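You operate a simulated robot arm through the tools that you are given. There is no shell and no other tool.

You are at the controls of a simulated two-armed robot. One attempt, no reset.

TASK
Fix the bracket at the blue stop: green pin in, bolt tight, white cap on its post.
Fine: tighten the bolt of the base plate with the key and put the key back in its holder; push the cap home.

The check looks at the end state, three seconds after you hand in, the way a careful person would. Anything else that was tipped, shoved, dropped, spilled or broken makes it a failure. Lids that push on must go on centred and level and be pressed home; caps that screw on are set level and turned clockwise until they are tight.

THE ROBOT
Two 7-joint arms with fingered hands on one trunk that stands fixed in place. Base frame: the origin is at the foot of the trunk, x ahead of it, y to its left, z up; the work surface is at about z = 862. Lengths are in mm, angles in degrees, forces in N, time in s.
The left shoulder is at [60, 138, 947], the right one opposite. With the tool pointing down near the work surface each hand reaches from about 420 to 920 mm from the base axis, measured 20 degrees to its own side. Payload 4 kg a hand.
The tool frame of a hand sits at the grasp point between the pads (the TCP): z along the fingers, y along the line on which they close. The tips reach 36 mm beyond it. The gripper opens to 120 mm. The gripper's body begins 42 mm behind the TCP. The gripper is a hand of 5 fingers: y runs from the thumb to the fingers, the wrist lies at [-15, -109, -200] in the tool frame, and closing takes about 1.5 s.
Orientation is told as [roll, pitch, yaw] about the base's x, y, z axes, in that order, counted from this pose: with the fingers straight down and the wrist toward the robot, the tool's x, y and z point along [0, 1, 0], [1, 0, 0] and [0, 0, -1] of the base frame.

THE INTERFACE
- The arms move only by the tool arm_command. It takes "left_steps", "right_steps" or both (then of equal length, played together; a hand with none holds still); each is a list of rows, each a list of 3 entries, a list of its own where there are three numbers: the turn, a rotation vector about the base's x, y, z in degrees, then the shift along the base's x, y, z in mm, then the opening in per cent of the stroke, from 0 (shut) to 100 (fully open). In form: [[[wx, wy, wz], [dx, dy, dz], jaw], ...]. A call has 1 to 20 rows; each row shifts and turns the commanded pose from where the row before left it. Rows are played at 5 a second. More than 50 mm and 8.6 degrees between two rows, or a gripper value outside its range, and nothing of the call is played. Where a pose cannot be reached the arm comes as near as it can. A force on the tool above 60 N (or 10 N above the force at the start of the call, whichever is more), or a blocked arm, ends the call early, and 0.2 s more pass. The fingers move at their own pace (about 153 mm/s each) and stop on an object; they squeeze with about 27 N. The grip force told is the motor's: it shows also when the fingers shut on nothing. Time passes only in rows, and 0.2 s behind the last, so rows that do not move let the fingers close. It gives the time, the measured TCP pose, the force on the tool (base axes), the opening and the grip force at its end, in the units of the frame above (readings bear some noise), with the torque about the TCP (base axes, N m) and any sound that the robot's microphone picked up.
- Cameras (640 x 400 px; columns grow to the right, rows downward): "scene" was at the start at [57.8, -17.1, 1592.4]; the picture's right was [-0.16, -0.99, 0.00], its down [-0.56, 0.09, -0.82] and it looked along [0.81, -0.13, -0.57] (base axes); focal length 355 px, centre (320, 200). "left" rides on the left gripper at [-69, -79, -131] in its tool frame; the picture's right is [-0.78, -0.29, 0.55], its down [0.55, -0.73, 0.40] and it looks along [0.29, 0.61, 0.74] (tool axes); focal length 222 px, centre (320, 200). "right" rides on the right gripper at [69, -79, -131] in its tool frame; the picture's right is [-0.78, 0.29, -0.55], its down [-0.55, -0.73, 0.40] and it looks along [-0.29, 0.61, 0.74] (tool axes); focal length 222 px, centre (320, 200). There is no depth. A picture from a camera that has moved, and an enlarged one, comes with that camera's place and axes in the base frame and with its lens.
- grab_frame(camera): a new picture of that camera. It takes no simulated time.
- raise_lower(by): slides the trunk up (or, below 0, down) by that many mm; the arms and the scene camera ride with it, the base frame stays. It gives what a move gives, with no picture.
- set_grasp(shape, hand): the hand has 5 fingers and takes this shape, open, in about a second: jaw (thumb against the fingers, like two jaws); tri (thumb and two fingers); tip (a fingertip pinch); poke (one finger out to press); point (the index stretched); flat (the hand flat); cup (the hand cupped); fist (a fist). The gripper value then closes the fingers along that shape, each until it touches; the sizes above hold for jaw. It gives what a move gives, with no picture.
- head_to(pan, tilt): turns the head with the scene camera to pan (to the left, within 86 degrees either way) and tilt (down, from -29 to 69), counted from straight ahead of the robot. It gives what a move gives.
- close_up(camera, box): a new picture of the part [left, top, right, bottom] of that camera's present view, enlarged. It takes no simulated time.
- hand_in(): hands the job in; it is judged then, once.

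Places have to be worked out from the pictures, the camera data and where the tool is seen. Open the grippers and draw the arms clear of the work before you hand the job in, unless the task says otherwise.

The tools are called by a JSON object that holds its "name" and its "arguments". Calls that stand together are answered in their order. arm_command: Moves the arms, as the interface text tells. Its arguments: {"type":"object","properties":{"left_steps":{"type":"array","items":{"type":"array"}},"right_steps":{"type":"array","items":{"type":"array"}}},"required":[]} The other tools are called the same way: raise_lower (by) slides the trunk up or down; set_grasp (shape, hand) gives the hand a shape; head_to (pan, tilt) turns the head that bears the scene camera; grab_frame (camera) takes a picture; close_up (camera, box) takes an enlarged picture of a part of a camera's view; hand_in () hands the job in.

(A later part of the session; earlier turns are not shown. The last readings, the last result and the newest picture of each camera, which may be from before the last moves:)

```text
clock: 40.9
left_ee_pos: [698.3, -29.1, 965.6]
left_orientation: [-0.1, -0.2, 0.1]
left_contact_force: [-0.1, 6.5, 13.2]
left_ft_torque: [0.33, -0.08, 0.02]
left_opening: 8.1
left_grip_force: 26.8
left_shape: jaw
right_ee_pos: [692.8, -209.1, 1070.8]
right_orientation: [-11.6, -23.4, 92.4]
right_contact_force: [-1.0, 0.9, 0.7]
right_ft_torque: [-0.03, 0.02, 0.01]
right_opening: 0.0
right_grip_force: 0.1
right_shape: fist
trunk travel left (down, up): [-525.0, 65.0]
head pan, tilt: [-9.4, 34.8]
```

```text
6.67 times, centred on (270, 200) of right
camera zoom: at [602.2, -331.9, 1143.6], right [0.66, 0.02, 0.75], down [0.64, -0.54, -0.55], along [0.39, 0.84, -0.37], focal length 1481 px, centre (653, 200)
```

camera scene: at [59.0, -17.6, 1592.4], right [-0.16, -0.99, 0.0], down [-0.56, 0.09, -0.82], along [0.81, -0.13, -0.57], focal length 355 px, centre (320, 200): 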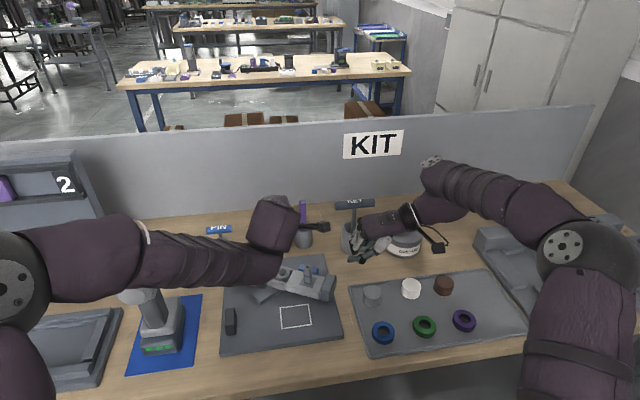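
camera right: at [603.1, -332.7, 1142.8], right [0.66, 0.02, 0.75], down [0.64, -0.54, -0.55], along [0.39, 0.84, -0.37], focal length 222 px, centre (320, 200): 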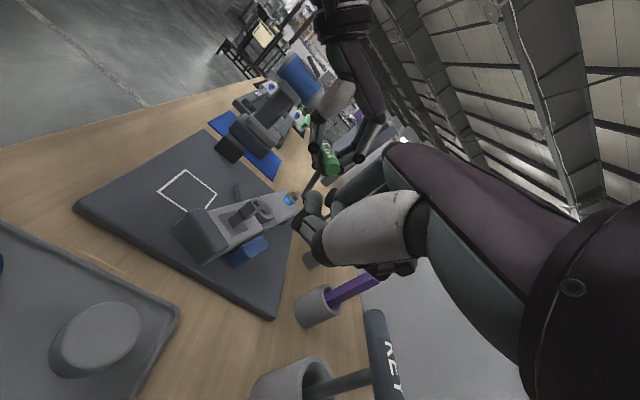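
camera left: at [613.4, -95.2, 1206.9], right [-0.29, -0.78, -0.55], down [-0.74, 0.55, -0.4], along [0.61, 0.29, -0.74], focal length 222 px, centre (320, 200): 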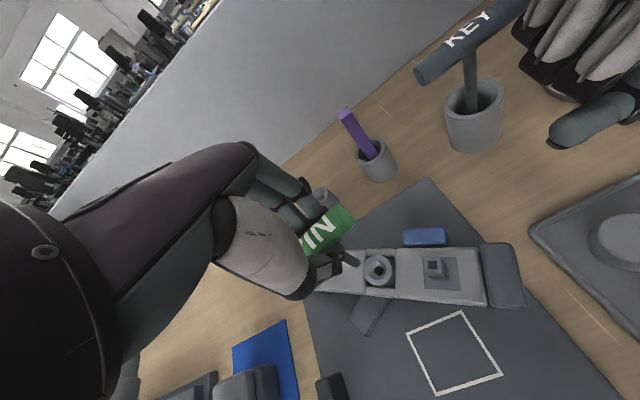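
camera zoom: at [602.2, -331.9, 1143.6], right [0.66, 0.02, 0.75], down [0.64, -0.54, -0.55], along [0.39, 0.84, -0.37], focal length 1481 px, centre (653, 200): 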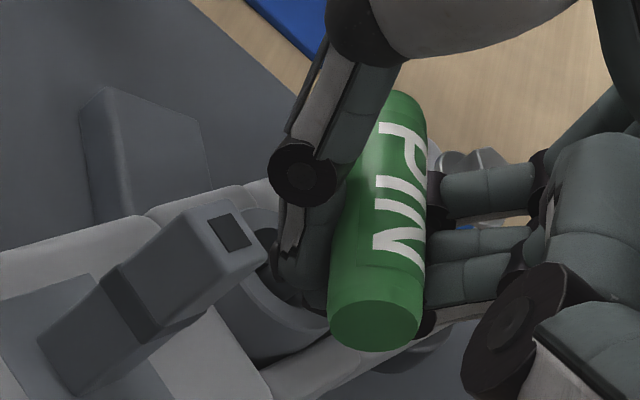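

{"name": "close_up", "arguments": {"camera": "left", "box": [315, 235, 365, 290]}}

{"name": "close_up", "arguments": {"camera": "right", "box": [252, 190, 287, 225]}}

{"name": "close_up", "arguments": {"camera": "scene", "box": [265, 245, 315, 290]}}

```text
7.27 times, centred on (340, 262) of left
camera zoom: at [617.4, -97.7, 1096.3], right [-0.29, -0.79, -0.55], down [-0.73, 0.55, -0.4], along [0.61, 0.29, -0.73], focal length 1615 px, centre (174, -254)
```

zoom: 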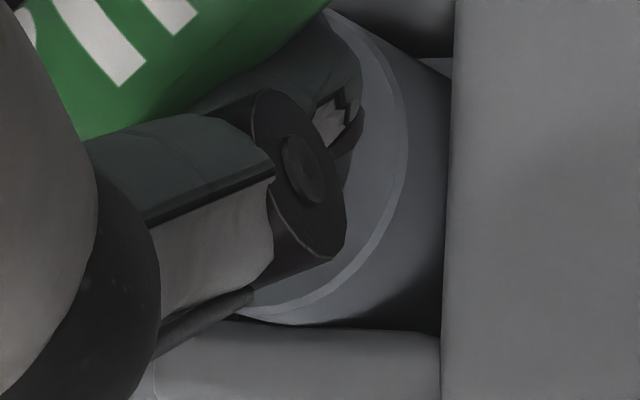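

```text
11.43 times, centred on (270, 208) of right
camera zoom: at [602.2, -331.9, 1143.6], right [0.66, 0.02, 0.75], down [0.64, -0.54, -0.55], along [0.39, 0.84, -0.37], focal length 2538 px, centre (897, 114)
```

zoom: 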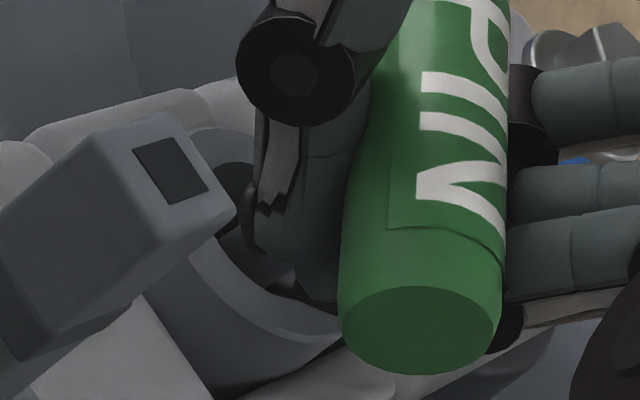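

```text
8.89 times, centred on (290, 268) of scene
camera zoom: at [56.6, -16.3, 1592.6], right [-0.16, -0.99, 0.0], down [-0.56, 0.09, -0.82], along [0.81, -0.13, -0.57], focal length 3159 px, centre (587, -400)
```

zoom: 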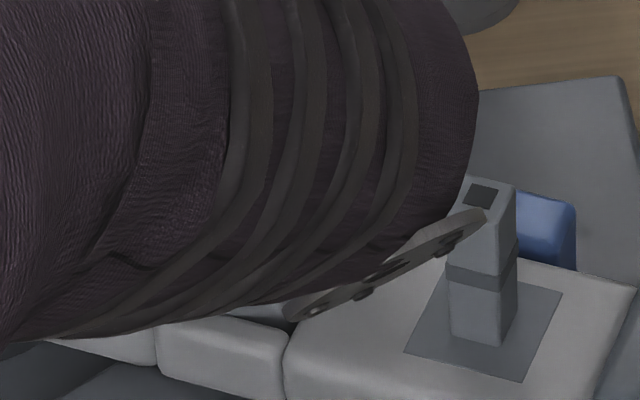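

The thumb tip seems to be reaching the bushing rim. I relieve the force, open the hand, and lift clear so the pin can drop; then I'll press it down from above.

{"name": "arm_command", "arguments": {"left_steps": [[[0, 0, 0], [-1, 0.4, 3], 0], [[0, 0, 0], [-1, 0.4, 2], 0], [[0, 0, 0], [0, 0, 0], 10], [[0, 0, 0], [0, 0, 0], 20], [[0, 0, 0], [0, 0, 0], 35], [[0, 0, 0], [0, 0, 0], 50], [[0, 0, 0], [0, 0, 0], 60], [[0, 0, 0], [0, 0, 0], 60]]}}

{"name": "close_up", "arguments": {"camera": "left", "box": [290, 200, 390, 300]}}

{"name": "close_up", "arguments": {"camera": "right", "box": [230, 150, 310, 230]}}

```text
clock: 42.7
left_ee_pos: [696.5, -29.8, 968.2]
left_orientation: [-0.1, 0.0, 0.1]
left_contact_force: [0.0, 0.0, 0.2]
left_ft_torque: [-0.07, 0.01, 0.02]
left_opening: 71.7
left_grip_force: 0.0
left_shape: jaw
right_ee_pos: [693.7, -209.5, 1069.1]
right_orientation: [-11.4, -23.5, 92.5]
right_contact_force: [0.0, -0.2, 0.3]
right_ft_torque: [0.0, 0.03, 0.06]
right_opening: 0.3
right_grip_force: 0.0
right_shape: fist
trunk travel left (down, up): [-525.0, 65.0]
head pan, tilt: [-9.4, 34.8]
```

```text
4.00 times, centred on (340, 250) of left
camera zoom: at [615.7, -98.0, 1099.0], right [-0.29, -0.78, -0.55], down [-0.73, 0.55, -0.4], along [0.61, 0.29, -0.74], focal length 888 px, centre (240, 0)
```

zoom: 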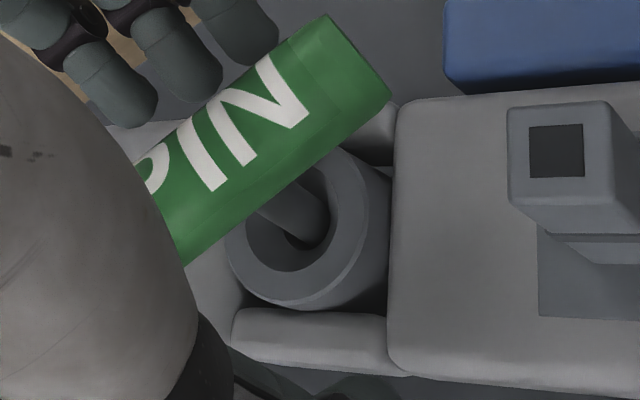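

```text
5.00 times, centred on (270, 190) of right
camera zoom: at [603.1, -332.6, 1142.6], right [0.66, 0.02, 0.75], down [0.64, -0.54, -0.55], along [0.39, 0.84, -0.37], focal length 1111 px, centre (570, 250)
```

zoom: 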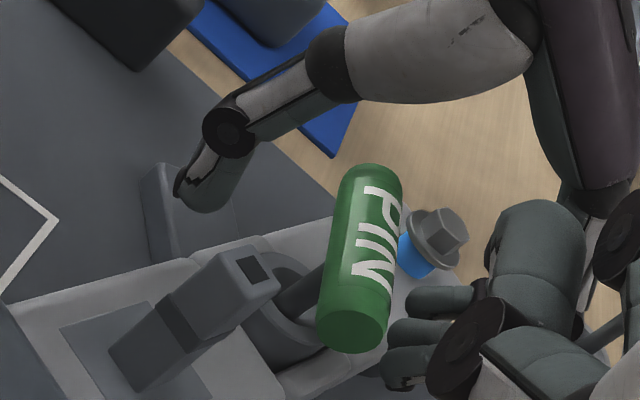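

The pin stands in the bushing, released. I lift the hand straight up, close it, and look to measure how deep the pin sits.

{"name": "arm_command", "arguments": {"left_steps": [[[0, 0, 0], [0, 0, 10], 60], [[0, 0, 0], [0, 0, 25], 60], [[0, 0, 0], [0, 0, 30], 60], [[0, 0, 0], [0, 0, 30], 60], [[0, 0, 0], [0, 0, 20], 30], [[0, 0, 0], [0, 0, 0], 0], [[0, 0, 0], [0, 0, 0], 0]]}}

{"name": "close_up", "arguments": {"camera": "right", "box": [230, 150, 310, 230]}}

{"name": "close_up", "arguments": {"camera": "scene", "box": [255, 230, 335, 300]}}

{"name": "grab_frame", "arguments": {"camera": "left"}}

```text
clock: 44.3
left_ee_pos: [696.6, -29.4, 1082.0]
left_orientation: [0.0, 0.0, 0.1]
left_contact_force: [0.1, -0.2, 0.1]
left_ft_torque: [0.04, 0.0, 0.03]
left_opening: 0.0
left_grip_force: 27.1
left_shape: jaw
right_ee_pos: [692.6, -209.2, 1069.4]
right_orientation: [-11.4, -23.4, 92.4]
right_contact_force: [-0.3, 0.3, -0.4]
right_ft_torque: [-0.03, -0.01, 0.01]
right_opening: 0.0
right_grip_force: 0.1
right_shape: fist
trunk travel left (down, up): [-525.0, 65.0]
head pan, tilt: [-9.4, 34.8]
```

```text
5.00 times, centred on (270, 190) of right
camera zoom: at [603.1, -332.6, 1142.7], right [0.66, 0.02, 0.75], down [0.64, -0.54, -0.55], along [0.39, 0.84, -0.37], focal length 1111 px, centre (570, 250)
```

zoom: 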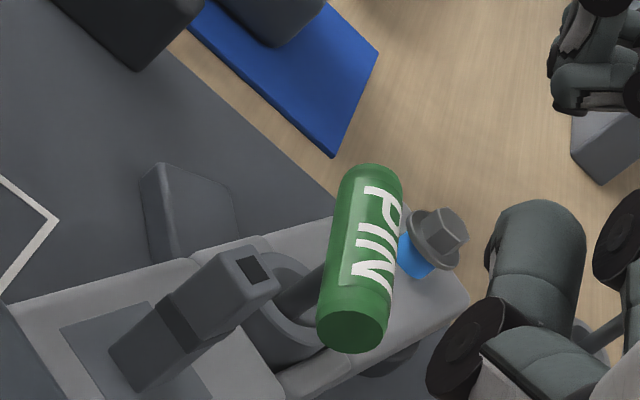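

```text
5.71 times, centred on (295, 265) of scene
camera zoom: at [57.9, -17.2, 1592.4], right [-0.16, -0.99, 0.0], down [-0.56, 0.09, -0.82], along [0.81, -0.13, -0.57], focal length 2030 px, centre (463, -171)
```

zoom: 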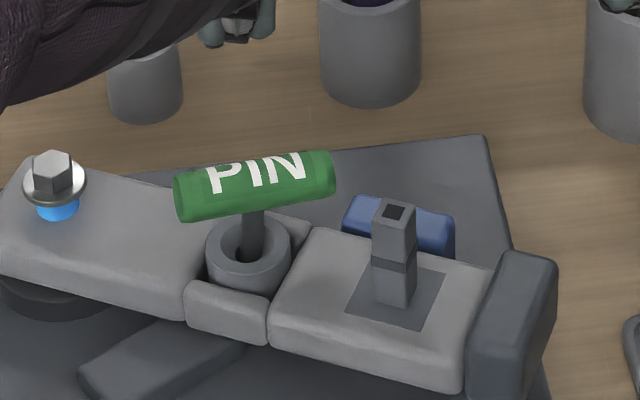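

```text
taken
camera left: at [615.9, -97.5, 1213.9], right [-0.29, -0.78, -0.55], down [-0.73, 0.55, -0.4], along [0.61, 0.29, -0.74], focal length 222 px, centre (320, 200)
```

left: 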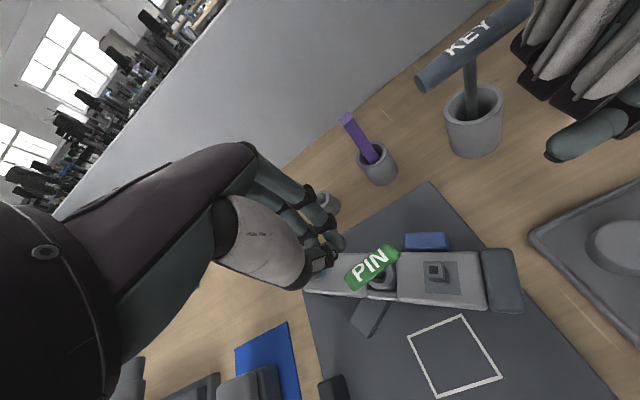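

The pin handle is at z≈959, about 27 mm above the bushing: it may still need to go down into the plate. I press gently on top of the handle with the closed fingertips.

{"name": "arm_command", "arguments": {"left_steps": [[[0, 0, 0], [3, 1, -20], 0], [[0, 0, 0], [0, 0, -20], 0], [[0, 0, 0], [0, 0, -20], 0], [[0, 0, 0], [0, 0, -8], 0], [[0, 0, 0], [0, 0, 0], 0]]}}

{"name": "close_up", "arguments": {"camera": "right", "box": [230, 130, 330, 230]}}

{"name": "close_up", "arguments": {"camera": "left", "box": [290, 200, 410, 310]}}

```text
clock: 45.5
left_ee_pos: [699.2, -28.4, 1015.1]
left_orientation: [0.1, 0.0, 0.0]
left_contact_force: [-0.3, -0.1, 0.1]
left_ft_torque: [0.02, -0.03, -0.01]
left_opening: 0.0
left_grip_force: 26.7
left_shape: jaw
right_ee_pos: [692.1, -211.0, 1068.0]
right_orientation: [-11.4, -23.4, 92.4]
right_contact_force: [0.2, -0.8, -0.1]
right_ft_torque: [0.01, 0.03, -0.01]
right_opening: 0.2
right_grip_force: 0.0
right_shape: fist
trunk travel left (down, up): [-525.0, 65.0]
head pan, tilt: [-9.4, 34.8]
```

```text
4.00 times, centred on (280, 180) of right
camera zoom: at [603.1, -332.7, 1142.6], right [0.66, 0.02, 0.75], down [0.64, -0.54, -0.55], along [0.39, 0.84, -0.37], focal length 888 px, centre (480, 280)
```

zoom: 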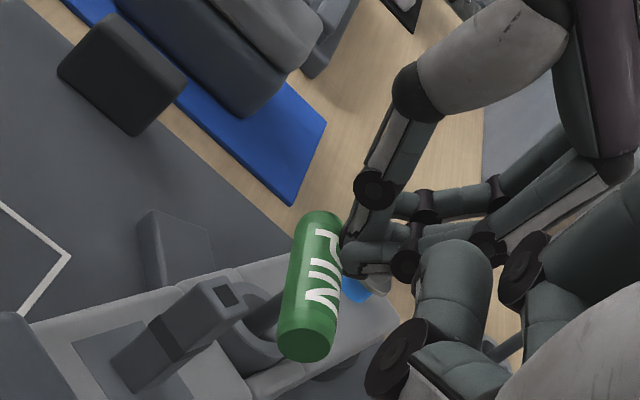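

```text
3.64 times, centred on (350, 255) of left
camera zoom: at [618.7, -96.5, 1146.3], right [-0.29, -0.78, -0.55], down [-0.74, 0.55, -0.4], along [0.61, 0.29, -0.74], focal length 808 px, centre (211, 0)
```

zoom: 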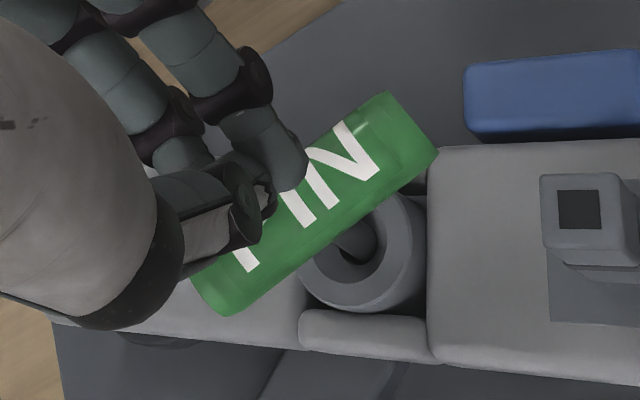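

{"name": "arm_command", "arguments": {"left_steps": [[[0, 0, 0], [0, 0, -3], 0], [[0, 0, 0], [0, 0, -3], 0], [[0, 0, 0], [0, 0, -2], 0], [[0, 0, 0], [0, 0, -2], 0], [[0, 0, 0], [0, 0, -2], 0]]}}

{"name": "close_up", "arguments": {"camera": "right", "box": [230, 130, 330, 230]}}

```text
clock: 46.7
left_ee_pos: [698.9, -27.9, 1008.2]
left_orientation: [-0.2, -0.4, 0.1]
left_contact_force: [0.0, -0.2, 23.6]
left_ft_torque: [0.06, -0.04, 0.05]
left_opening: 0.1
left_grip_force: 26.8
left_shape: jaw
right_ee_pos: [691.7, -208.2, 1070.6]
right_orientation: [-11.5, -23.4, 92.4]
right_contact_force: [0.0, -0.1, 0.9]
right_ft_torque: [0.02, 0.05, 0.03]
right_opening: 0.0
right_grip_force: 0.0
right_shape: fist
trunk travel left (down, up): [-525.0, 65.0]
head pan, tilt: [-9.4, 34.8]
```

```text
4.00 times, centred on (280, 180) of right
camera zoom: at [601.5, -332.5, 1144.0], right [0.66, 0.02, 0.75], down [0.64, -0.54, -0.55], along [0.39, 0.84, -0.37], focal length 888 px, centre (480, 280)
```

zoom: 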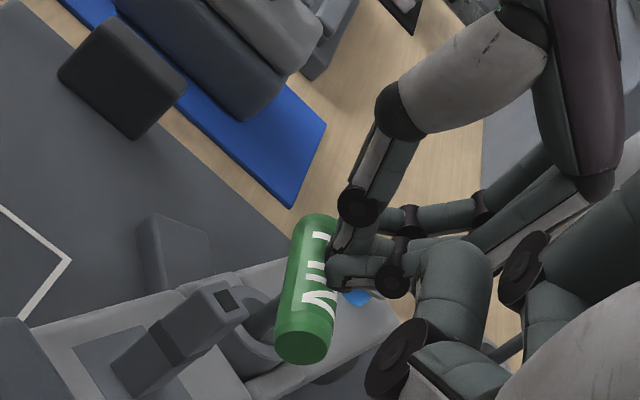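

23.6 N without any movement: the pin is bottomed at about plate level. I need to see whether the arm truly touches the blue stop; the right camera looks almost along that interface, so I zoom in there.

{"name": "close_up", "arguments": {"camera": "right", "box": [200, 215, 270, 265]}}

{"name": "close_up", "arguments": {"camera": "left", "box": [380, 190, 450, 250]}}

{"name": "close_up", "arguments": {"camera": "scene", "box": [290, 255, 330, 285]}}

```text
8.00 times, centred on (235, 240) of right
camera zoom: at [601.5, -332.5, 1144.0], right [0.66, 0.02, 0.75], down [0.64, -0.54, -0.55], along [0.39, 0.84, -0.37], focal length 1777 px, centre (1000, -120)
```

zoom: 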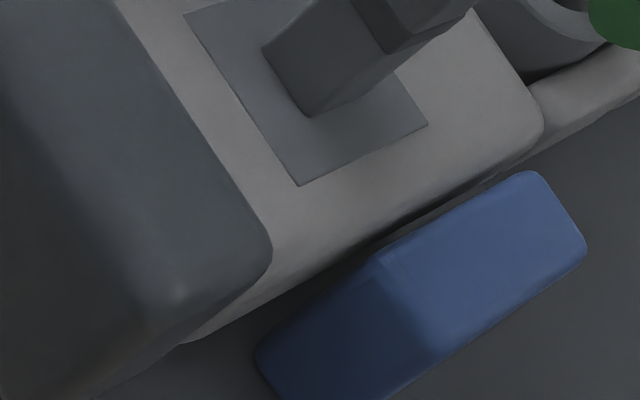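

```text
6.67 times, centred on (415, 220) of left
camera zoom: at [617.4, -96.6, 1137.9], right [-0.29, -0.79, -0.55], down [-0.73, 0.55, -0.4], along [0.62, 0.28, -0.73], focal length 1481 px, centre (-313, 67)
```

zoom: 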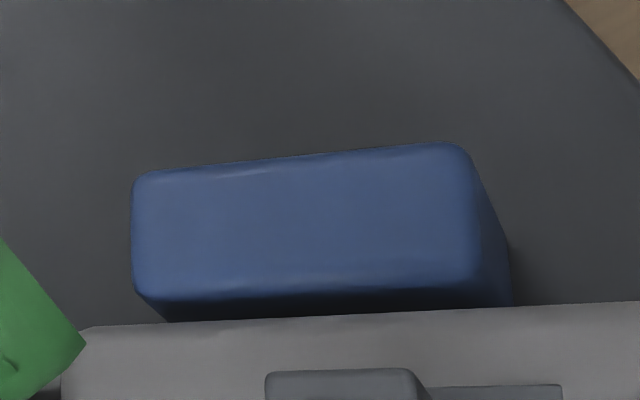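

```text
13.33 times, centred on (310, 270) of scene
camera zoom: at [55.7, -17.1, 1592.9], right [-0.16, -0.99, 0.0], down [-0.56, 0.09, -0.82], along [0.81, -0.13, -0.57], focal length 4738 px, centre (453, -733)
```

zoom: 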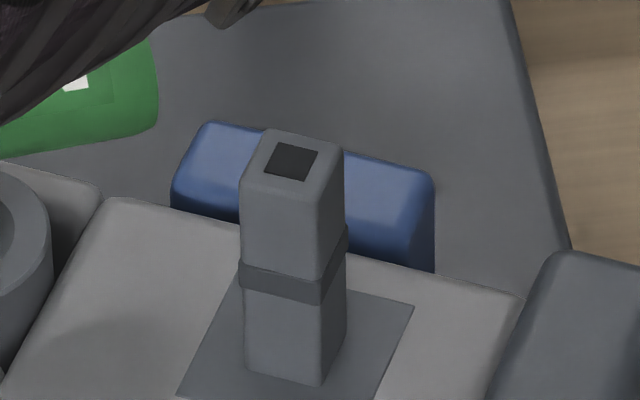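

I see signs of a small remaining gap at the blue stop. I lift the left hand off the pin, go round to the near side of the arm, and push it again toward the stop while watching the gap with the right camera.

{"name": "arm_command", "arguments": {"left_steps": [[[0, 0, 0], [0, 0, 35], 0], [[0, 0, 0], [-10, 0, 35], 0], [[0, 0, 0], [-42, -15, 0], 0], [[0, 0, 0], [-42, -15, 0], 0], [[0, 0, 0], [-45, -15, 0], 0], [[0, 0, 0], [0, -15, -30], 0], [[0, 0, 0], [0, 0, -35], 0], [[0, 0, 0], [0, 0, -35], 0], [[0, 0, 0], [0, 0, -35], 0], [[0, 0, 0], [0, 0, -13], 0], [[0, 0, 0], [0, 0, 0], 0]]}}

{"name": "grab_frame", "arguments": {"camera": "scene"}}

{"name": "grab_frame", "arguments": {"camera": "right"}}

```text
clock: 49.1
left_ee_pos: [560.1, -87.7, 925.4]
left_orientation: [0.0, 0.0, 0.0]
left_contact_force: [-0.3, -0.6, 0.0]
left_ft_torque: [0.03, 0.0, 0.01]
left_opening: 0.1
left_grip_force: 27.5
left_shape: jaw
right_ee_pos: [693.4, -208.9, 1068.6]
right_orientation: [-11.4, -23.4, 92.5]
right_contact_force: [-0.6, -1.0, 0.3]
right_ft_torque: [0.02, 0.02, -0.01]
right_opening: 0.1
right_grip_force: 0.0
right_shape: fist
trunk travel left (down, up): [-525.0, 65.0]
head pan, tilt: [-9.4, 34.8]
```

```text
taken
camera scene: at [57.9, -17.2, 1592.4], right [-0.16, -0.99, 0.0], down [-0.56, 0.09, -0.82], along [0.81, -0.13, -0.57], focal length 355 px, centre (320, 200)
```

scene: 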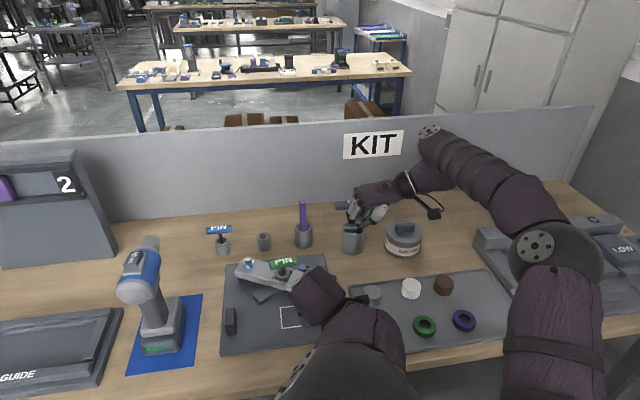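

```text
taken
camera right: at [603.0, -332.6, 1142.7], right [0.66, 0.02, 0.75], down [0.64, -0.54, -0.55], along [0.39, 0.84, -0.37], focal length 222 px, centre (320, 200)
```

right: 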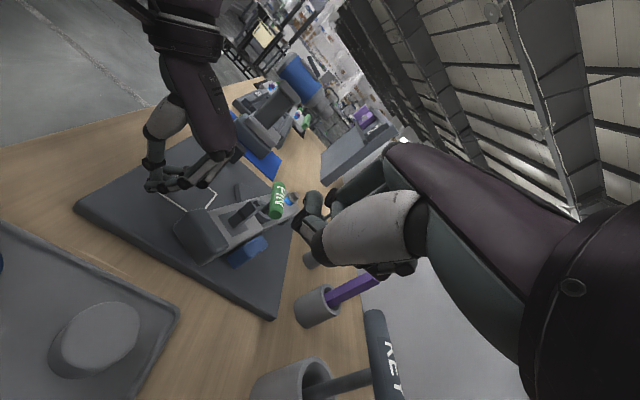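

{"name": "arm_command", "arguments": {"left_steps": [[[0, 0, 0], [9, -4, 0], 0], [[0, 0, 0], [7, -3, 0], 0], [[0, 0, 0], [4, -2, 0], 0], [[0, 0, 0], [4, -2, 0], 0], [[0, 0, 0], [3, -1.5, 0], 0], [[0, 0, 0], [0, 0, 0], 0]]}}

{"name": "close_up", "arguments": {"camera": "right", "box": [170, 165, 310, 275]}}

{"name": "close_up", "arguments": {"camera": "right", "box": [200, 215, 270, 265]}}

```text
clock: 50.5
left_ee_pos: [585.1, -99.5, 924.8]
left_orientation: [-0.1, 0.0, 0.1]
left_contact_force: [-12.3, 6.7, 5.5]
left_ft_torque: [-0.11, -0.29, 0.02]
left_opening: 0.2
left_grip_force: 27.7
left_shape: jaw
right_ee_pos: [691.3, -209.2, 1071.5]
right_orientation: [-11.6, -23.4, 92.4]
right_contact_force: [-0.1, -0.3, -0.3]
right_ft_torque: [-0.01, 0.0, 0.02]
right_opening: 0.0
right_grip_force: 0.2
right_shape: fist
trunk travel left (down, up): [-525.0, 65.0]
head pan, tilt: [-9.4, 34.8]
```

```text
3.64 times, centred on (240, 220) of right
camera zoom: at [601.6, -331.8, 1143.7], right [0.66, 0.02, 0.75], down [0.64, -0.54, -0.55], along [0.39, 0.84, -0.37], focal length 808 px, centre (611, 127)
```

zoom: 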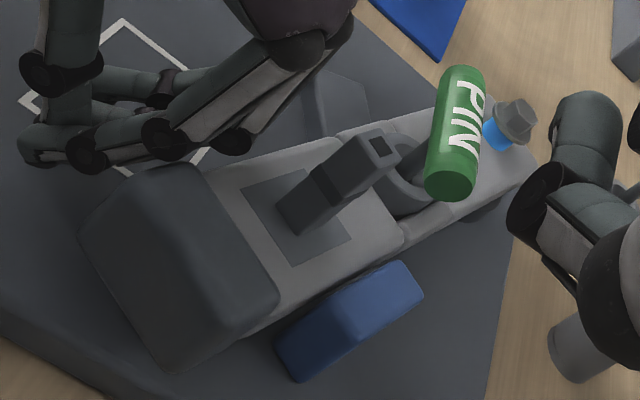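

```text
8.00 times, centred on (235, 240) of right
camera zoom: at [601.6, -331.8, 1143.7], right [0.66, 0.02, 0.75], down [0.64, -0.54, -0.55], along [0.39, 0.84, -0.37], focal length 1777 px, centre (1000, -120)
```

zoom: 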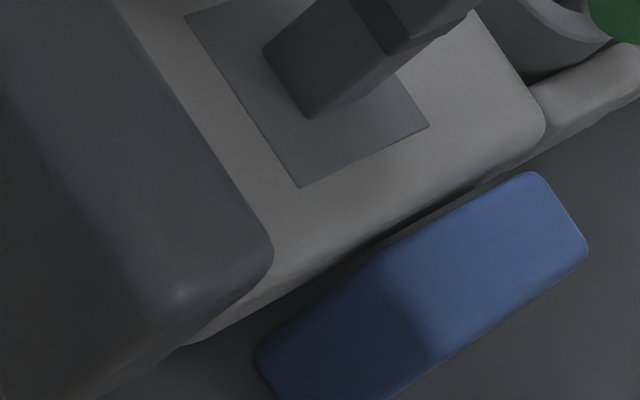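

Even with 14 N the picture is unchanged: the arm is hard against the blue stop, and the pin has bottomed on the plate, ~42 mm deep in the bushing, so it is in. I retract and park the left hand, then raise the trunk for reach with the long key.

{"name": "arm_command", "arguments": {"left_steps": [[[0, 0, 0], [-4, 2, 0], 0], [[0, 0, 0], [-20, 10, 0], 0], [[0, 0, 0], [-25, 12, 10], 0], [[0, 0, 0], [-10, 20, 40], 0], [[0, 0, 0], [-10, 20, 40], 0], [[0, 0, 0], [-10, 25, 40], 0], [[0, 0, 0], [-10, 30, 35], 0], [[0, 0, 0], [-10, 35, 30], 0], [[0, 0, 0], [-10, 40, 20], 0], [[0, 0, 0], [-10, 40, 20], 0], [[0, 0, 0], [-10, 40, 10], 0], [[0, 0, 0], [-10, 30, 10], 0], [[0, 0, 0], [0, 0, 0], 0]]}}

{"name": "grab_frame", "arguments": {"camera": "scene"}}

{"name": "close_up", "arguments": {"camera": "scene", "box": [215, 235, 345, 335]}}

```text
clock: 53.3
left_ee_pos: [447.5, 203.4, 1179.8]
left_orientation: [0.0, -0.1, 0.1]
left_contact_force: [0.5, 0.2, 0.5]
left_ft_torque: [-0.02, 0.0, 0.0]
left_opening: 0.0
left_grip_force: 27.0
left_shape: jaw
right_ee_pos: [692.4, -208.6, 1069.3]
right_orientation: [-11.5, -23.4, 92.4]
right_contact_force: [-0.6, 0.5, 0.2]
right_ft_torque: [0.01, -0.02, 0.01]
right_opening: 0.0
right_grip_force: 0.0
right_shape: fist
trunk travel left (down, up): [-525.0, 65.0]
head pan, tilt: [-9.4, 34.8]
```

```text
taken
camera scene: at [58.0, -17.3, 1592.4], right [-0.16, -0.99, 0.0], down [-0.56, 0.09, -0.82], along [0.81, -0.13, -0.57], focal length 355 px, centre (320, 200)
```

scene: 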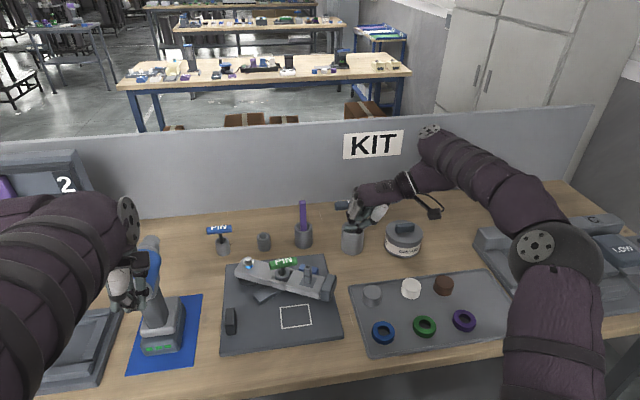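

```text
4.00 times, centred on (280, 285) of scene
camera zoom: at [58.0, -17.3, 1592.4], right [-0.16, -0.99, 0.0], down [-0.56, 0.09, -0.82], along [0.81, -0.13, -0.57], focal length 1421 px, centre (480, -140)
```

zoom: 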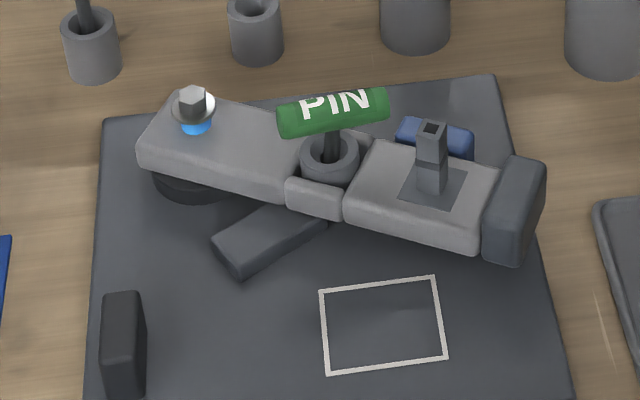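

{"name": "close_up", "arguments": {"camera": "scene", "box": [235, 275, 295, 325]}}

{"name": "close_up", "arguments": {"camera": "right", "box": [170, 165, 310, 275]}}

{"name": "close_up", "arguments": {"camera": "scene", "box": [270, 250, 310, 280]}}

```text
8.00 times, centred on (265, 300) of scene
camera zoom: at [58.0, -17.3, 1592.4], right [-0.16, -0.99, 0.0], down [-0.56, 0.09, -0.82], along [0.81, -0.13, -0.57], focal length 2843 px, centre (760, -600)
```

zoom: 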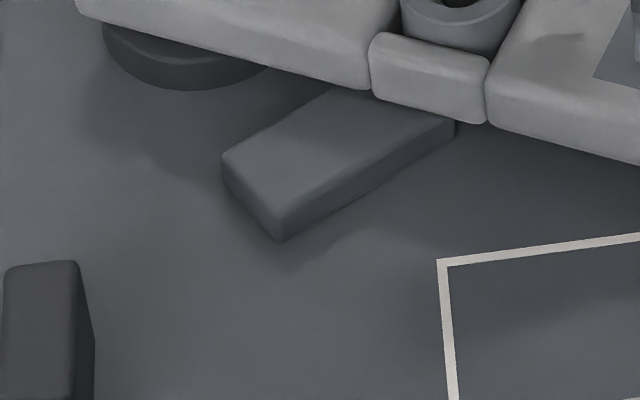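

```text
3.64 times, centred on (240, 220) of right
camera zoom: at [603.1, -332.8, 1142.6], right [0.66, 0.02, 0.75], down [0.64, -0.54, -0.55], along [0.39, 0.84, -0.37], focal length 808 px, centre (611, 127)
```

zoom: 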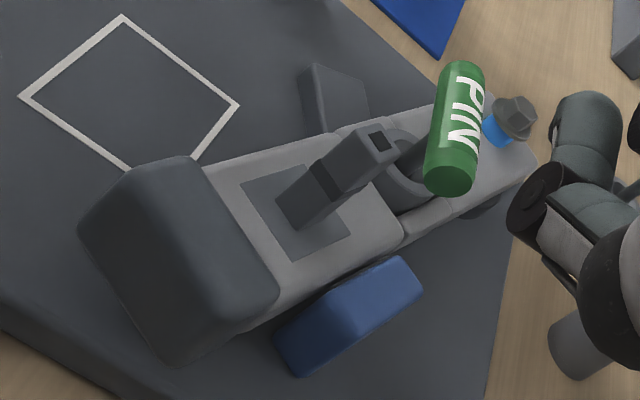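

```text
13.33 times, centred on (290, 265) of scene
camera zoom: at [58.0, -17.3, 1592.4], right [-0.16, -0.99, 0.0], down [-0.56, 0.09, -0.82], along [0.81, -0.13, -0.57], focal length 4738 px, centre (720, -667)
```

zoom: 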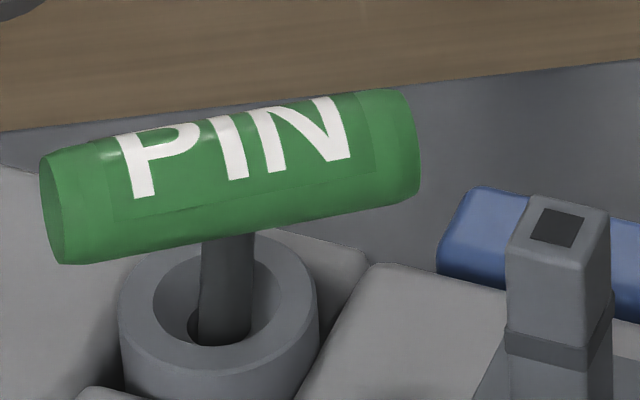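

No hole anywhere on the plate, so the pin's rest on the plate is its home. Now I raise the trunk by 65 mm to gain reach for the tall key, and set the right hand to jaw.

{"name": "raise_lower", "arguments": {"by": 65}}

{"name": "set_grasp", "arguments": {"hand": "right", "shape": "jaw"}}

{"name": "arm_command", "arguments": {"right_steps": [[[-5.9, 2.7, 0], [-8, -5, 8], 60], [[-5.9, 2.7, 0], [-8, -5, 8], 60], [[-5.9, 2.7, 0], [-8, -5, 8], 60], [[-5.9, 2.7, 0], [-8, -5, 8], 60], [[0, 0, -7.7], [0, 0, 0], 60], [[0, 0, -7.7], [0, 0, 0], 60], [[0, 0, -7.7], [0, 0, 0], 60], [[0, 0, -7.7], [0, 0, 0], 60], [[0, 0, -7.7], [0, 0, 0], 60], [[0, 0, -7.7], [0, 0, 0], 60], [[0, 0, -7.7], [0, 0, 0], 60], [[0, 0, -7.7], [0, 0, 0], 60], [[0, 0, -7.7], [0, 0, 0], 60], [[0, 0, -7.7], [0, 0, 0], 60], [[0, 0, -7.7], [0, 0, 0], 60], [[0, 0, -5.3], [0, 0, 0], 60], [[0, 0, 0], [0, 0, 0], 60]]}}

{"name": "grab_frame", "arguments": {"camera": "scene"}}

{"name": "grab_frame", "arguments": {"camera": "right"}}

```text
clock: 54.3
left_ee_pos: [447.9, 203.1, 1244.1]
left_orientation: [-0.1, 0.0, 0.0]
left_contact_force: [0.0, 0.3, 0.0]
left_ft_torque: [-0.01, 0.02, -0.01]
left_opening: 0.2
left_grip_force: 27.1
left_shape: jaw
right_ee_pos: [693.4, -209.4, 1133.8]
right_orientation: [-11.3, -23.5, 92.4]
right_contact_force: [0.3, -0.1, -0.6]
right_ft_torque: [-0.03, 0.01, 0.01]
right_opening: 0.1
right_grip_force: 0.1
right_shape: fist
trunk travel left (down, up): [-590.0, 0.0]
head pan, tilt: [-9.4, 34.8]
```

```text
clock: 55.2
left_ee_pos: [447.9, 202.2, 1243.9]
left_orientation: [0.0, 0.0, 0.0]
left_contact_force: [-0.6, -0.2, 0.0]
left_ft_torque: [-0.01, 0.03, 0.02]
left_opening: 0.0
left_grip_force: 26.7
left_shape: jaw
right_ee_pos: [693.6, -209.4, 1134.4]
right_orientation: [-11.4, -23.4, 92.4]
right_contact_force: [0.4, 0.6, -0.3]
right_ft_torque: [-0.02, -0.03, -0.01]
right_opening: 119.6
right_grip_force: 0.0
right_shape: jaw
trunk travel left (down, up): [-590.0, 0.0]
head pan, tilt: [-9.4, 34.8]
```

```text
clock: 58.8
left_ee_pos: [448.5, 203.5, 1243.8]
left_orientation: [0.0, 0.0, 0.0]
left_contact_force: [-0.5, 0.4, -0.3]
left_ft_torque: [-0.01, -0.03, -0.02]
left_opening: 0.0
left_grip_force: 27.1
left_shape: jaw
right_ee_pos: [661.0, -229.4, 1166.9]
right_orientation: [0.0, 0.0, -0.1]
right_contact_force: [-0.8, 0.8, 0.2]
right_ft_torque: [-0.01, 0.0, -0.01]
right_opening: 72.3
right_grip_force: 0.0
right_shape: jaw
trunk travel left (down, up): [-590.0, 0.0]
head pan, tilt: [-9.4, 34.8]
```

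```text
taken
camera scene: at [57.8, -17.3, 1657.4], right [-0.16, -0.99, 0.0], down [-0.56, 0.09, -0.82], along [0.81, -0.13, -0.57], focal length 355 px, centre (320, 200)
```

scene: 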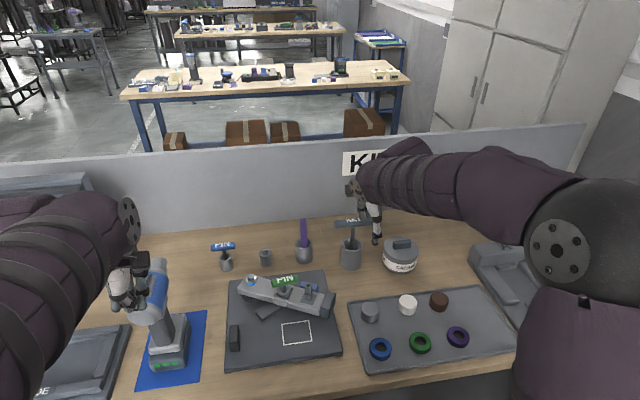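

```text
taken
camera right: at [580.7, -161.1, 1296.8], right [0.29, -0.79, 0.55], down [-0.74, -0.55, -0.4], along [0.61, -0.29, -0.74], focal length 222 px, centre (320, 200)
```

right: 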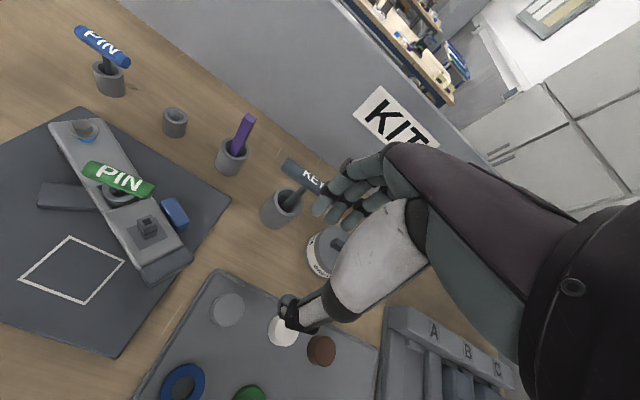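

{"name": "close_up", "arguments": {"camera": "scene", "box": [320, 205, 390, 280]}}

{"name": "close_up", "arguments": {"camera": "right", "box": [245, 140, 345, 240]}}

```text
5.33 times, centred on (355, 242) of scene
camera zoom: at [57.8, -17.3, 1657.4], right [-0.16, -0.99, 0.0], down [-0.56, 0.09, -0.82], along [0.81, -0.13, -0.57], focal length 1895 px, centre (133, -27)
```

zoom: 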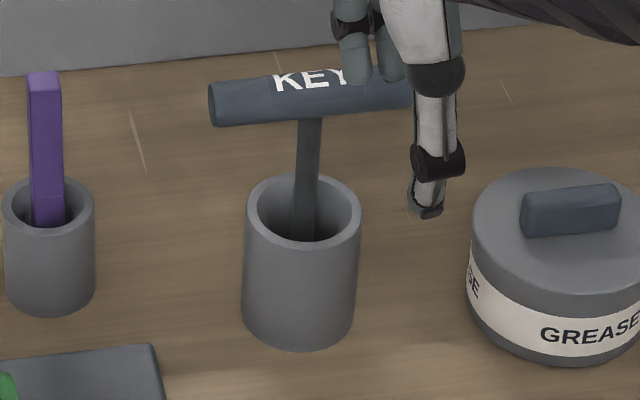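

```text
4.00 times, centred on (295, 190) of right
camera zoom: at [580.7, -161.1, 1296.8], right [0.29, -0.79, 0.55], down [-0.74, -0.55, -0.4], along [0.61, -0.29, -0.74], focal length 888 px, centre (420, 240)
```

zoom: 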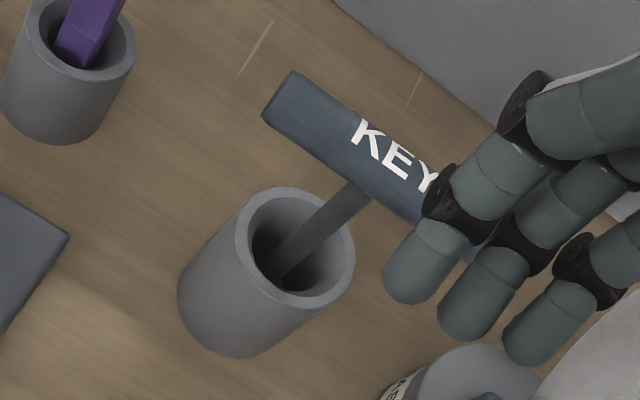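

Key holder at (819, −240), key handle at about (821, −240, 1030), shaft vertical. I move the right hand over it with a 10° forward tilt for reach.

{"name": "arm_command", "arguments": {"right_steps": [[[0, -5, 0], [38, -3, 0], 60], [[0, -5, 0], [38, -3, 0], 60], [[0, 0, 0], [40, -3, -15], 60], [[0, 0, 0], [40, -2, -25], 60], [[0, 0, 0], [0, 0, 0], 60]]}}

{"name": "grab_frame", "arguments": {"camera": "right"}}

{"name": "close_up", "arguments": {"camera": "scene", "box": [290, 170, 410, 280]}}

```text
clock: 60.0
left_ee_pos: [447.2, 202.7, 1245.7]
left_orientation: [0.0, 0.0, 0.0]
left_contact_force: [-0.7, 0.0, -0.1]
left_ft_torque: [-0.03, 0.0, -0.02]
left_opening: 0.0
left_grip_force: 26.9
left_shape: jaw
right_ee_pos: [816.1, -241.4, 1126.8]
right_orientation: [0.0, -10.1, 0.0]
right_contact_force: [0.2, -0.1, -0.5]
right_ft_torque: [-0.02, -0.02, 0.02]
right_opening: 72.5
right_grip_force: 0.2
right_shape: jaw
trunk travel left (down, up): [-590.0, 0.0]
head pan, tilt: [-9.4, 34.8]
```

```text
taken
camera right: at [714.8, -172.6, 1242.2], right [0.19, -0.79, 0.59], down [-0.65, -0.55, -0.52], along [0.73, -0.29, -0.62], focal length 222 px, centre (320, 200)
```

right: 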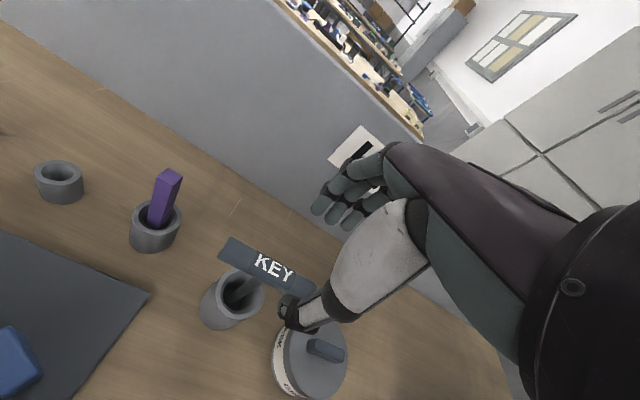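

```text
3.64 times, centred on (350, 225) of scene
camera zoom: at [56.7, -17.0, 1657.5], right [-0.16, -0.99, 0.0], down [-0.56, 0.09, -0.82], along [0.81, -0.13, -0.57], focal length 1292 px, centre (211, 109)
```

zoom: 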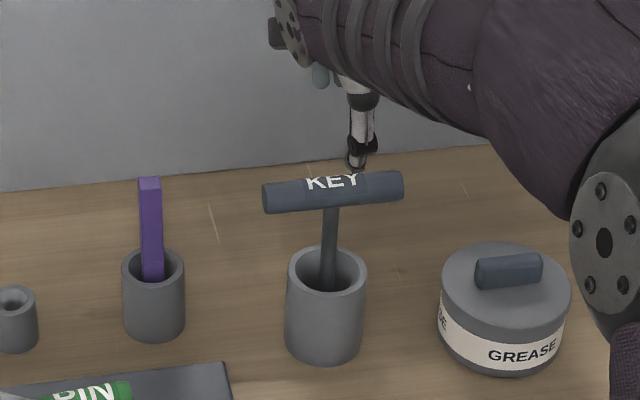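

{"name": "close_up", "arguments": {"camera": "right", "box": [190, 220, 320, 340]}}

{"name": "close_up", "arguments": {"camera": "scene", "box": [320, 205, 390, 280]}}

```text
3.33 times, centred on (255, 280) of right
camera zoom: at [714.8, -172.6, 1242.2], right [0.19, -0.79, 0.59], down [-0.65, -0.55, -0.52], along [0.73, -0.29, -0.62], focal length 740 px, centre (537, -67)
```

zoom: 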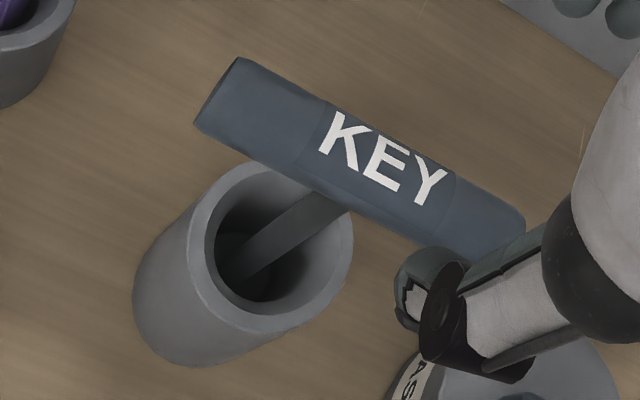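

```text
5.33 times, centred on (355, 242) of scene
camera zoom: at [56.7, -17.0, 1657.5], right [-0.16, -0.99, 0.0], down [-0.56, 0.09, -0.82], along [0.81, -0.13, -0.57], focal length 1895 px, centre (133, -27)
```

zoom: 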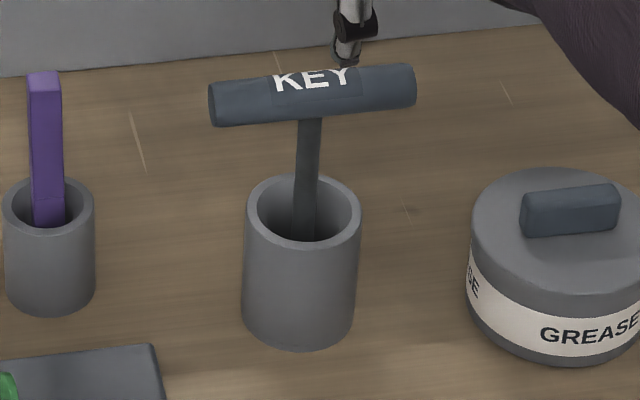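

The right camera agrees on the holder; the key handle is at about (825, −240, 1026), y well determined. I descend around the handle with the jaws 72 mm open and check.

{"name": "arm_command", "arguments": {"right_steps": [[[0, 0, 0], [2, 0.5, -23], 60], [[0, 0, 0], [2, 0.5, -23], 60], [[0, 0, 0], [2, 0.4, -23], 60], [[0, 0, 0], [1.3, 0, -23], 60], [[0, 0, 0], [0, 0, 0], 60]]}}

{"name": "close_up", "arguments": {"camera": "right", "box": [220, 170, 400, 330]}}

{"name": "close_up", "arguments": {"camera": "scene", "box": [300, 180, 400, 280]}}

```text
clock: 61.2
left_ee_pos: [448.1, 202.9, 1244.9]
left_orientation: [0.0, 0.0, 0.0]
left_contact_force: [0.8, -0.6, 0.3]
left_ft_torque: [-0.02, 0.01, 0.0]
left_opening: 0.2
left_grip_force: 27.4
left_shape: jaw
right_ee_pos: [823.4, -239.0, 1034.2]
right_orientation: [0.0, -10.0, -0.1]
right_contact_force: [0.5, 0.2, 0.0]
right_ft_torque: [0.02, 0.01, -0.03]
right_opening: 72.2
right_grip_force: 0.2
right_shape: jaw
trunk travel left (down, up): [-590.0, 0.0]
head pan, tilt: [-9.4, 34.8]
```

```text
2.50 times, centred on (310, 250) of right
camera zoom: at [722.5, -171.1, 1149.1], right [0.19, -0.78, 0.59], down [-0.65, -0.55, -0.52], along [0.73, -0.29, -0.62], focal length 555 px, centre (345, 75)
```

zoom: 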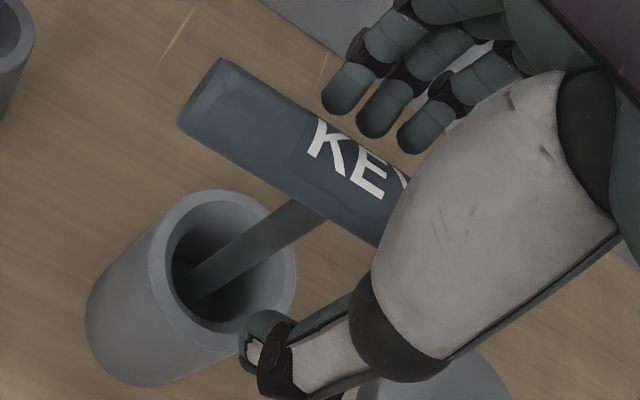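

```text
4.00 times, centred on (350, 230) of scene
camera zoom: at [57.6, -17.2, 1657.4], right [-0.16, -0.99, 0.0], down [-0.56, 0.09, -0.82], along [0.81, -0.13, -0.57], focal length 1421 px, centre (200, 80)
```

zoom: 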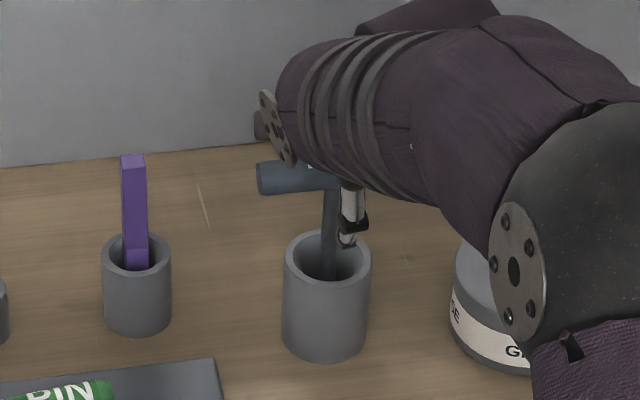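

The key handle lies between thumb and fingers close to the expected place. I close gradually.

{"name": "arm_command", "arguments": {"right_steps": [[[0, 0, 0], [0, 0, 0], 48], [[0, 0, 0], [0, 0, 0], 38], [[0, 0, 0], [0, 0, 0], 32], [[0, 0, 0], [0, 0, 0], 27], [[0, 0, 0], [0, 0, 0], 22], [[0, 0, 0], [0, 0, 0], 18], [[0, 0, 0], [0, 0, 0], 14], [[0, 0, 0], [0, 0, 0], 8], [[0, 0, 0], [0, 0, 0], 0], [[0, 0, 0], [0, 0, 0], 0], [[0, 0, 0], [0, 0, 0], 0], [[0, 0, 0], [0, 0, 0], 0]]}}

{"name": "close_up", "arguments": {"camera": "right", "box": [220, 170, 400, 330]}}

{"name": "close_up", "arguments": {"camera": "scene", "box": [300, 180, 400, 280]}}

```text
clock: 63.8
left_ee_pos: [447.3, 202.6, 1245.2]
left_orientation: [0.0, 0.0, 0.0]
left_contact_force: [-0.5, 0.2, -0.8]
left_ft_torque: [0.01, -0.01, -0.02]
left_opening: 0.0
left_grip_force: 26.5
left_shape: jaw
right_ee_pos: [825.1, -239.5, 1033.4]
right_orientation: [0.0, -10.0, 0.0]
right_contact_force: [-1.7, 1.0, -0.5]
right_ft_torque: [-0.01, 0.26, -0.01]
right_opening: 6.1
right_grip_force: 27.7
right_shape: jaw
trunk travel left (down, up): [-590.0, 0.0]
head pan, tilt: [-9.4, 34.8]
```

```text
2.50 times, centred on (310, 250) of right
camera zoom: at [722.7, -171.1, 1148.8], right [0.19, -0.78, 0.59], down [-0.66, -0.55, -0.52], along [0.73, -0.29, -0.62], focal length 555 px, centre (345, 75)
```

zoom: 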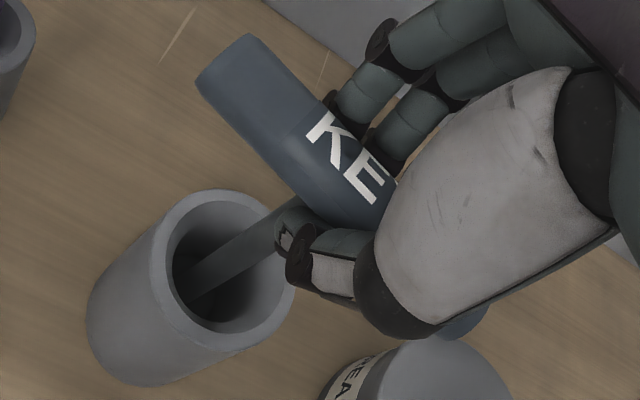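

```text
4.00 times, centred on (350, 230) of scene
camera zoom: at [58.0, -17.2, 1657.4], right [-0.16, -0.99, 0.0], down [-0.56, 0.09, -0.82], along [0.81, -0.13, -0.57], focal length 1421 px, centre (200, 80)
```

zoom: 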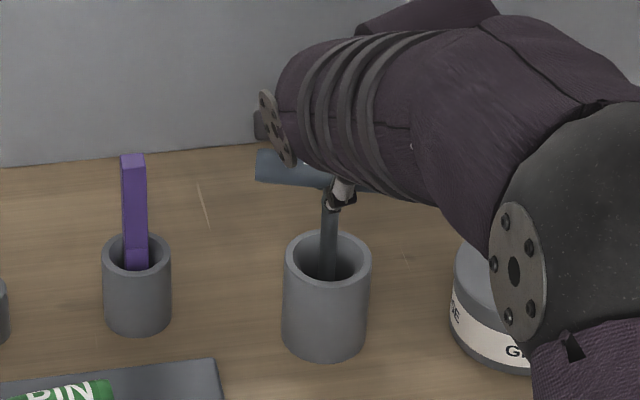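

The handle yawed a little as the hand closed, but it is held (27 N). I lift slowly 25 mm and check.

{"name": "arm_command", "arguments": {"right_steps": [[[0, 0, 0], [0, 0, 5], 0], [[0, 0, 0], [0, 0, 10], 0], [[0, 0, 0], [0, 0, 10], 0], [[0, 0, 0], [0, 0, 0], 0]]}}

{"name": "close_up", "arguments": {"camera": "right", "box": [220, 170, 400, 330]}}

{"name": "close_up", "arguments": {"camera": "scene", "box": [300, 180, 400, 280]}}

```text
clock: 64.8
left_ee_pos: [447.2, 202.5, 1244.1]
left_orientation: [-0.1, 0.0, -0.1]
left_contact_force: [-0.6, -0.6, 0.6]
left_ft_torque: [0.02, 0.03, -0.01]
left_opening: 0.0
left_grip_force: 26.7
left_shape: jaw
right_ee_pos: [824.3, -239.3, 1059.3]
right_orientation: [0.1, -9.9, 0.1]
right_contact_force: [-2.9, -0.2, -2.7]
right_ft_torque: [0.0, 0.33, 0.04]
right_opening: 6.0
right_grip_force: 26.8
right_shape: jaw
trunk travel left (down, up): [-590.0, 0.0]
head pan, tilt: [-9.4, 34.8]
```

```text
2.50 times, centred on (310, 250) of right
camera zoom: at [722.7, -171.1, 1174.5], right [0.19, -0.78, 0.59], down [-0.65, -0.55, -0.52], along [0.73, -0.29, -0.62], focal length 555 px, centre (345, 75)
```

zoom: 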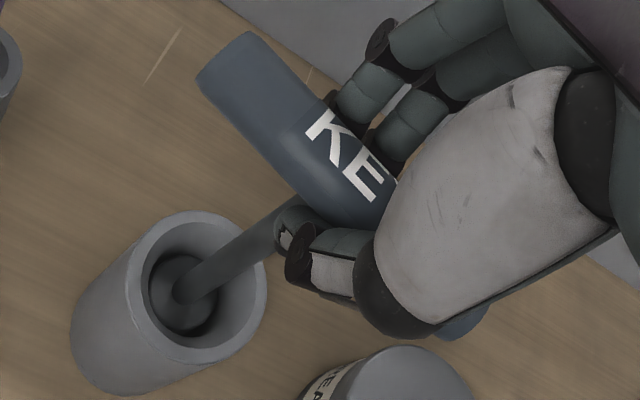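

```text
4.00 times, centred on (350, 230) of scene
camera zoom: at [58.0, -17.2, 1657.4], right [-0.16, -0.99, 0.0], down [-0.56, 0.09, -0.82], along [0.81, -0.13, -0.57], focal length 1421 px, centre (200, 80)
```

zoom: 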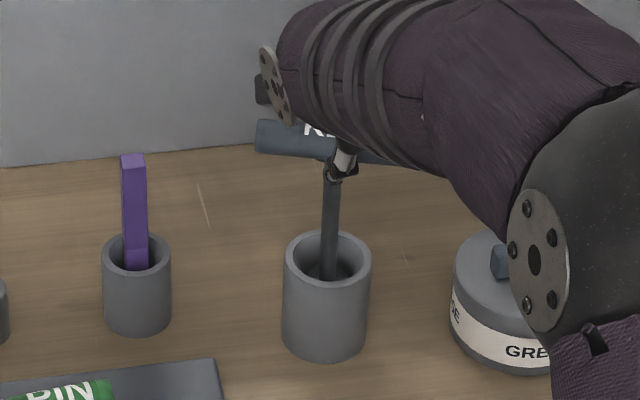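

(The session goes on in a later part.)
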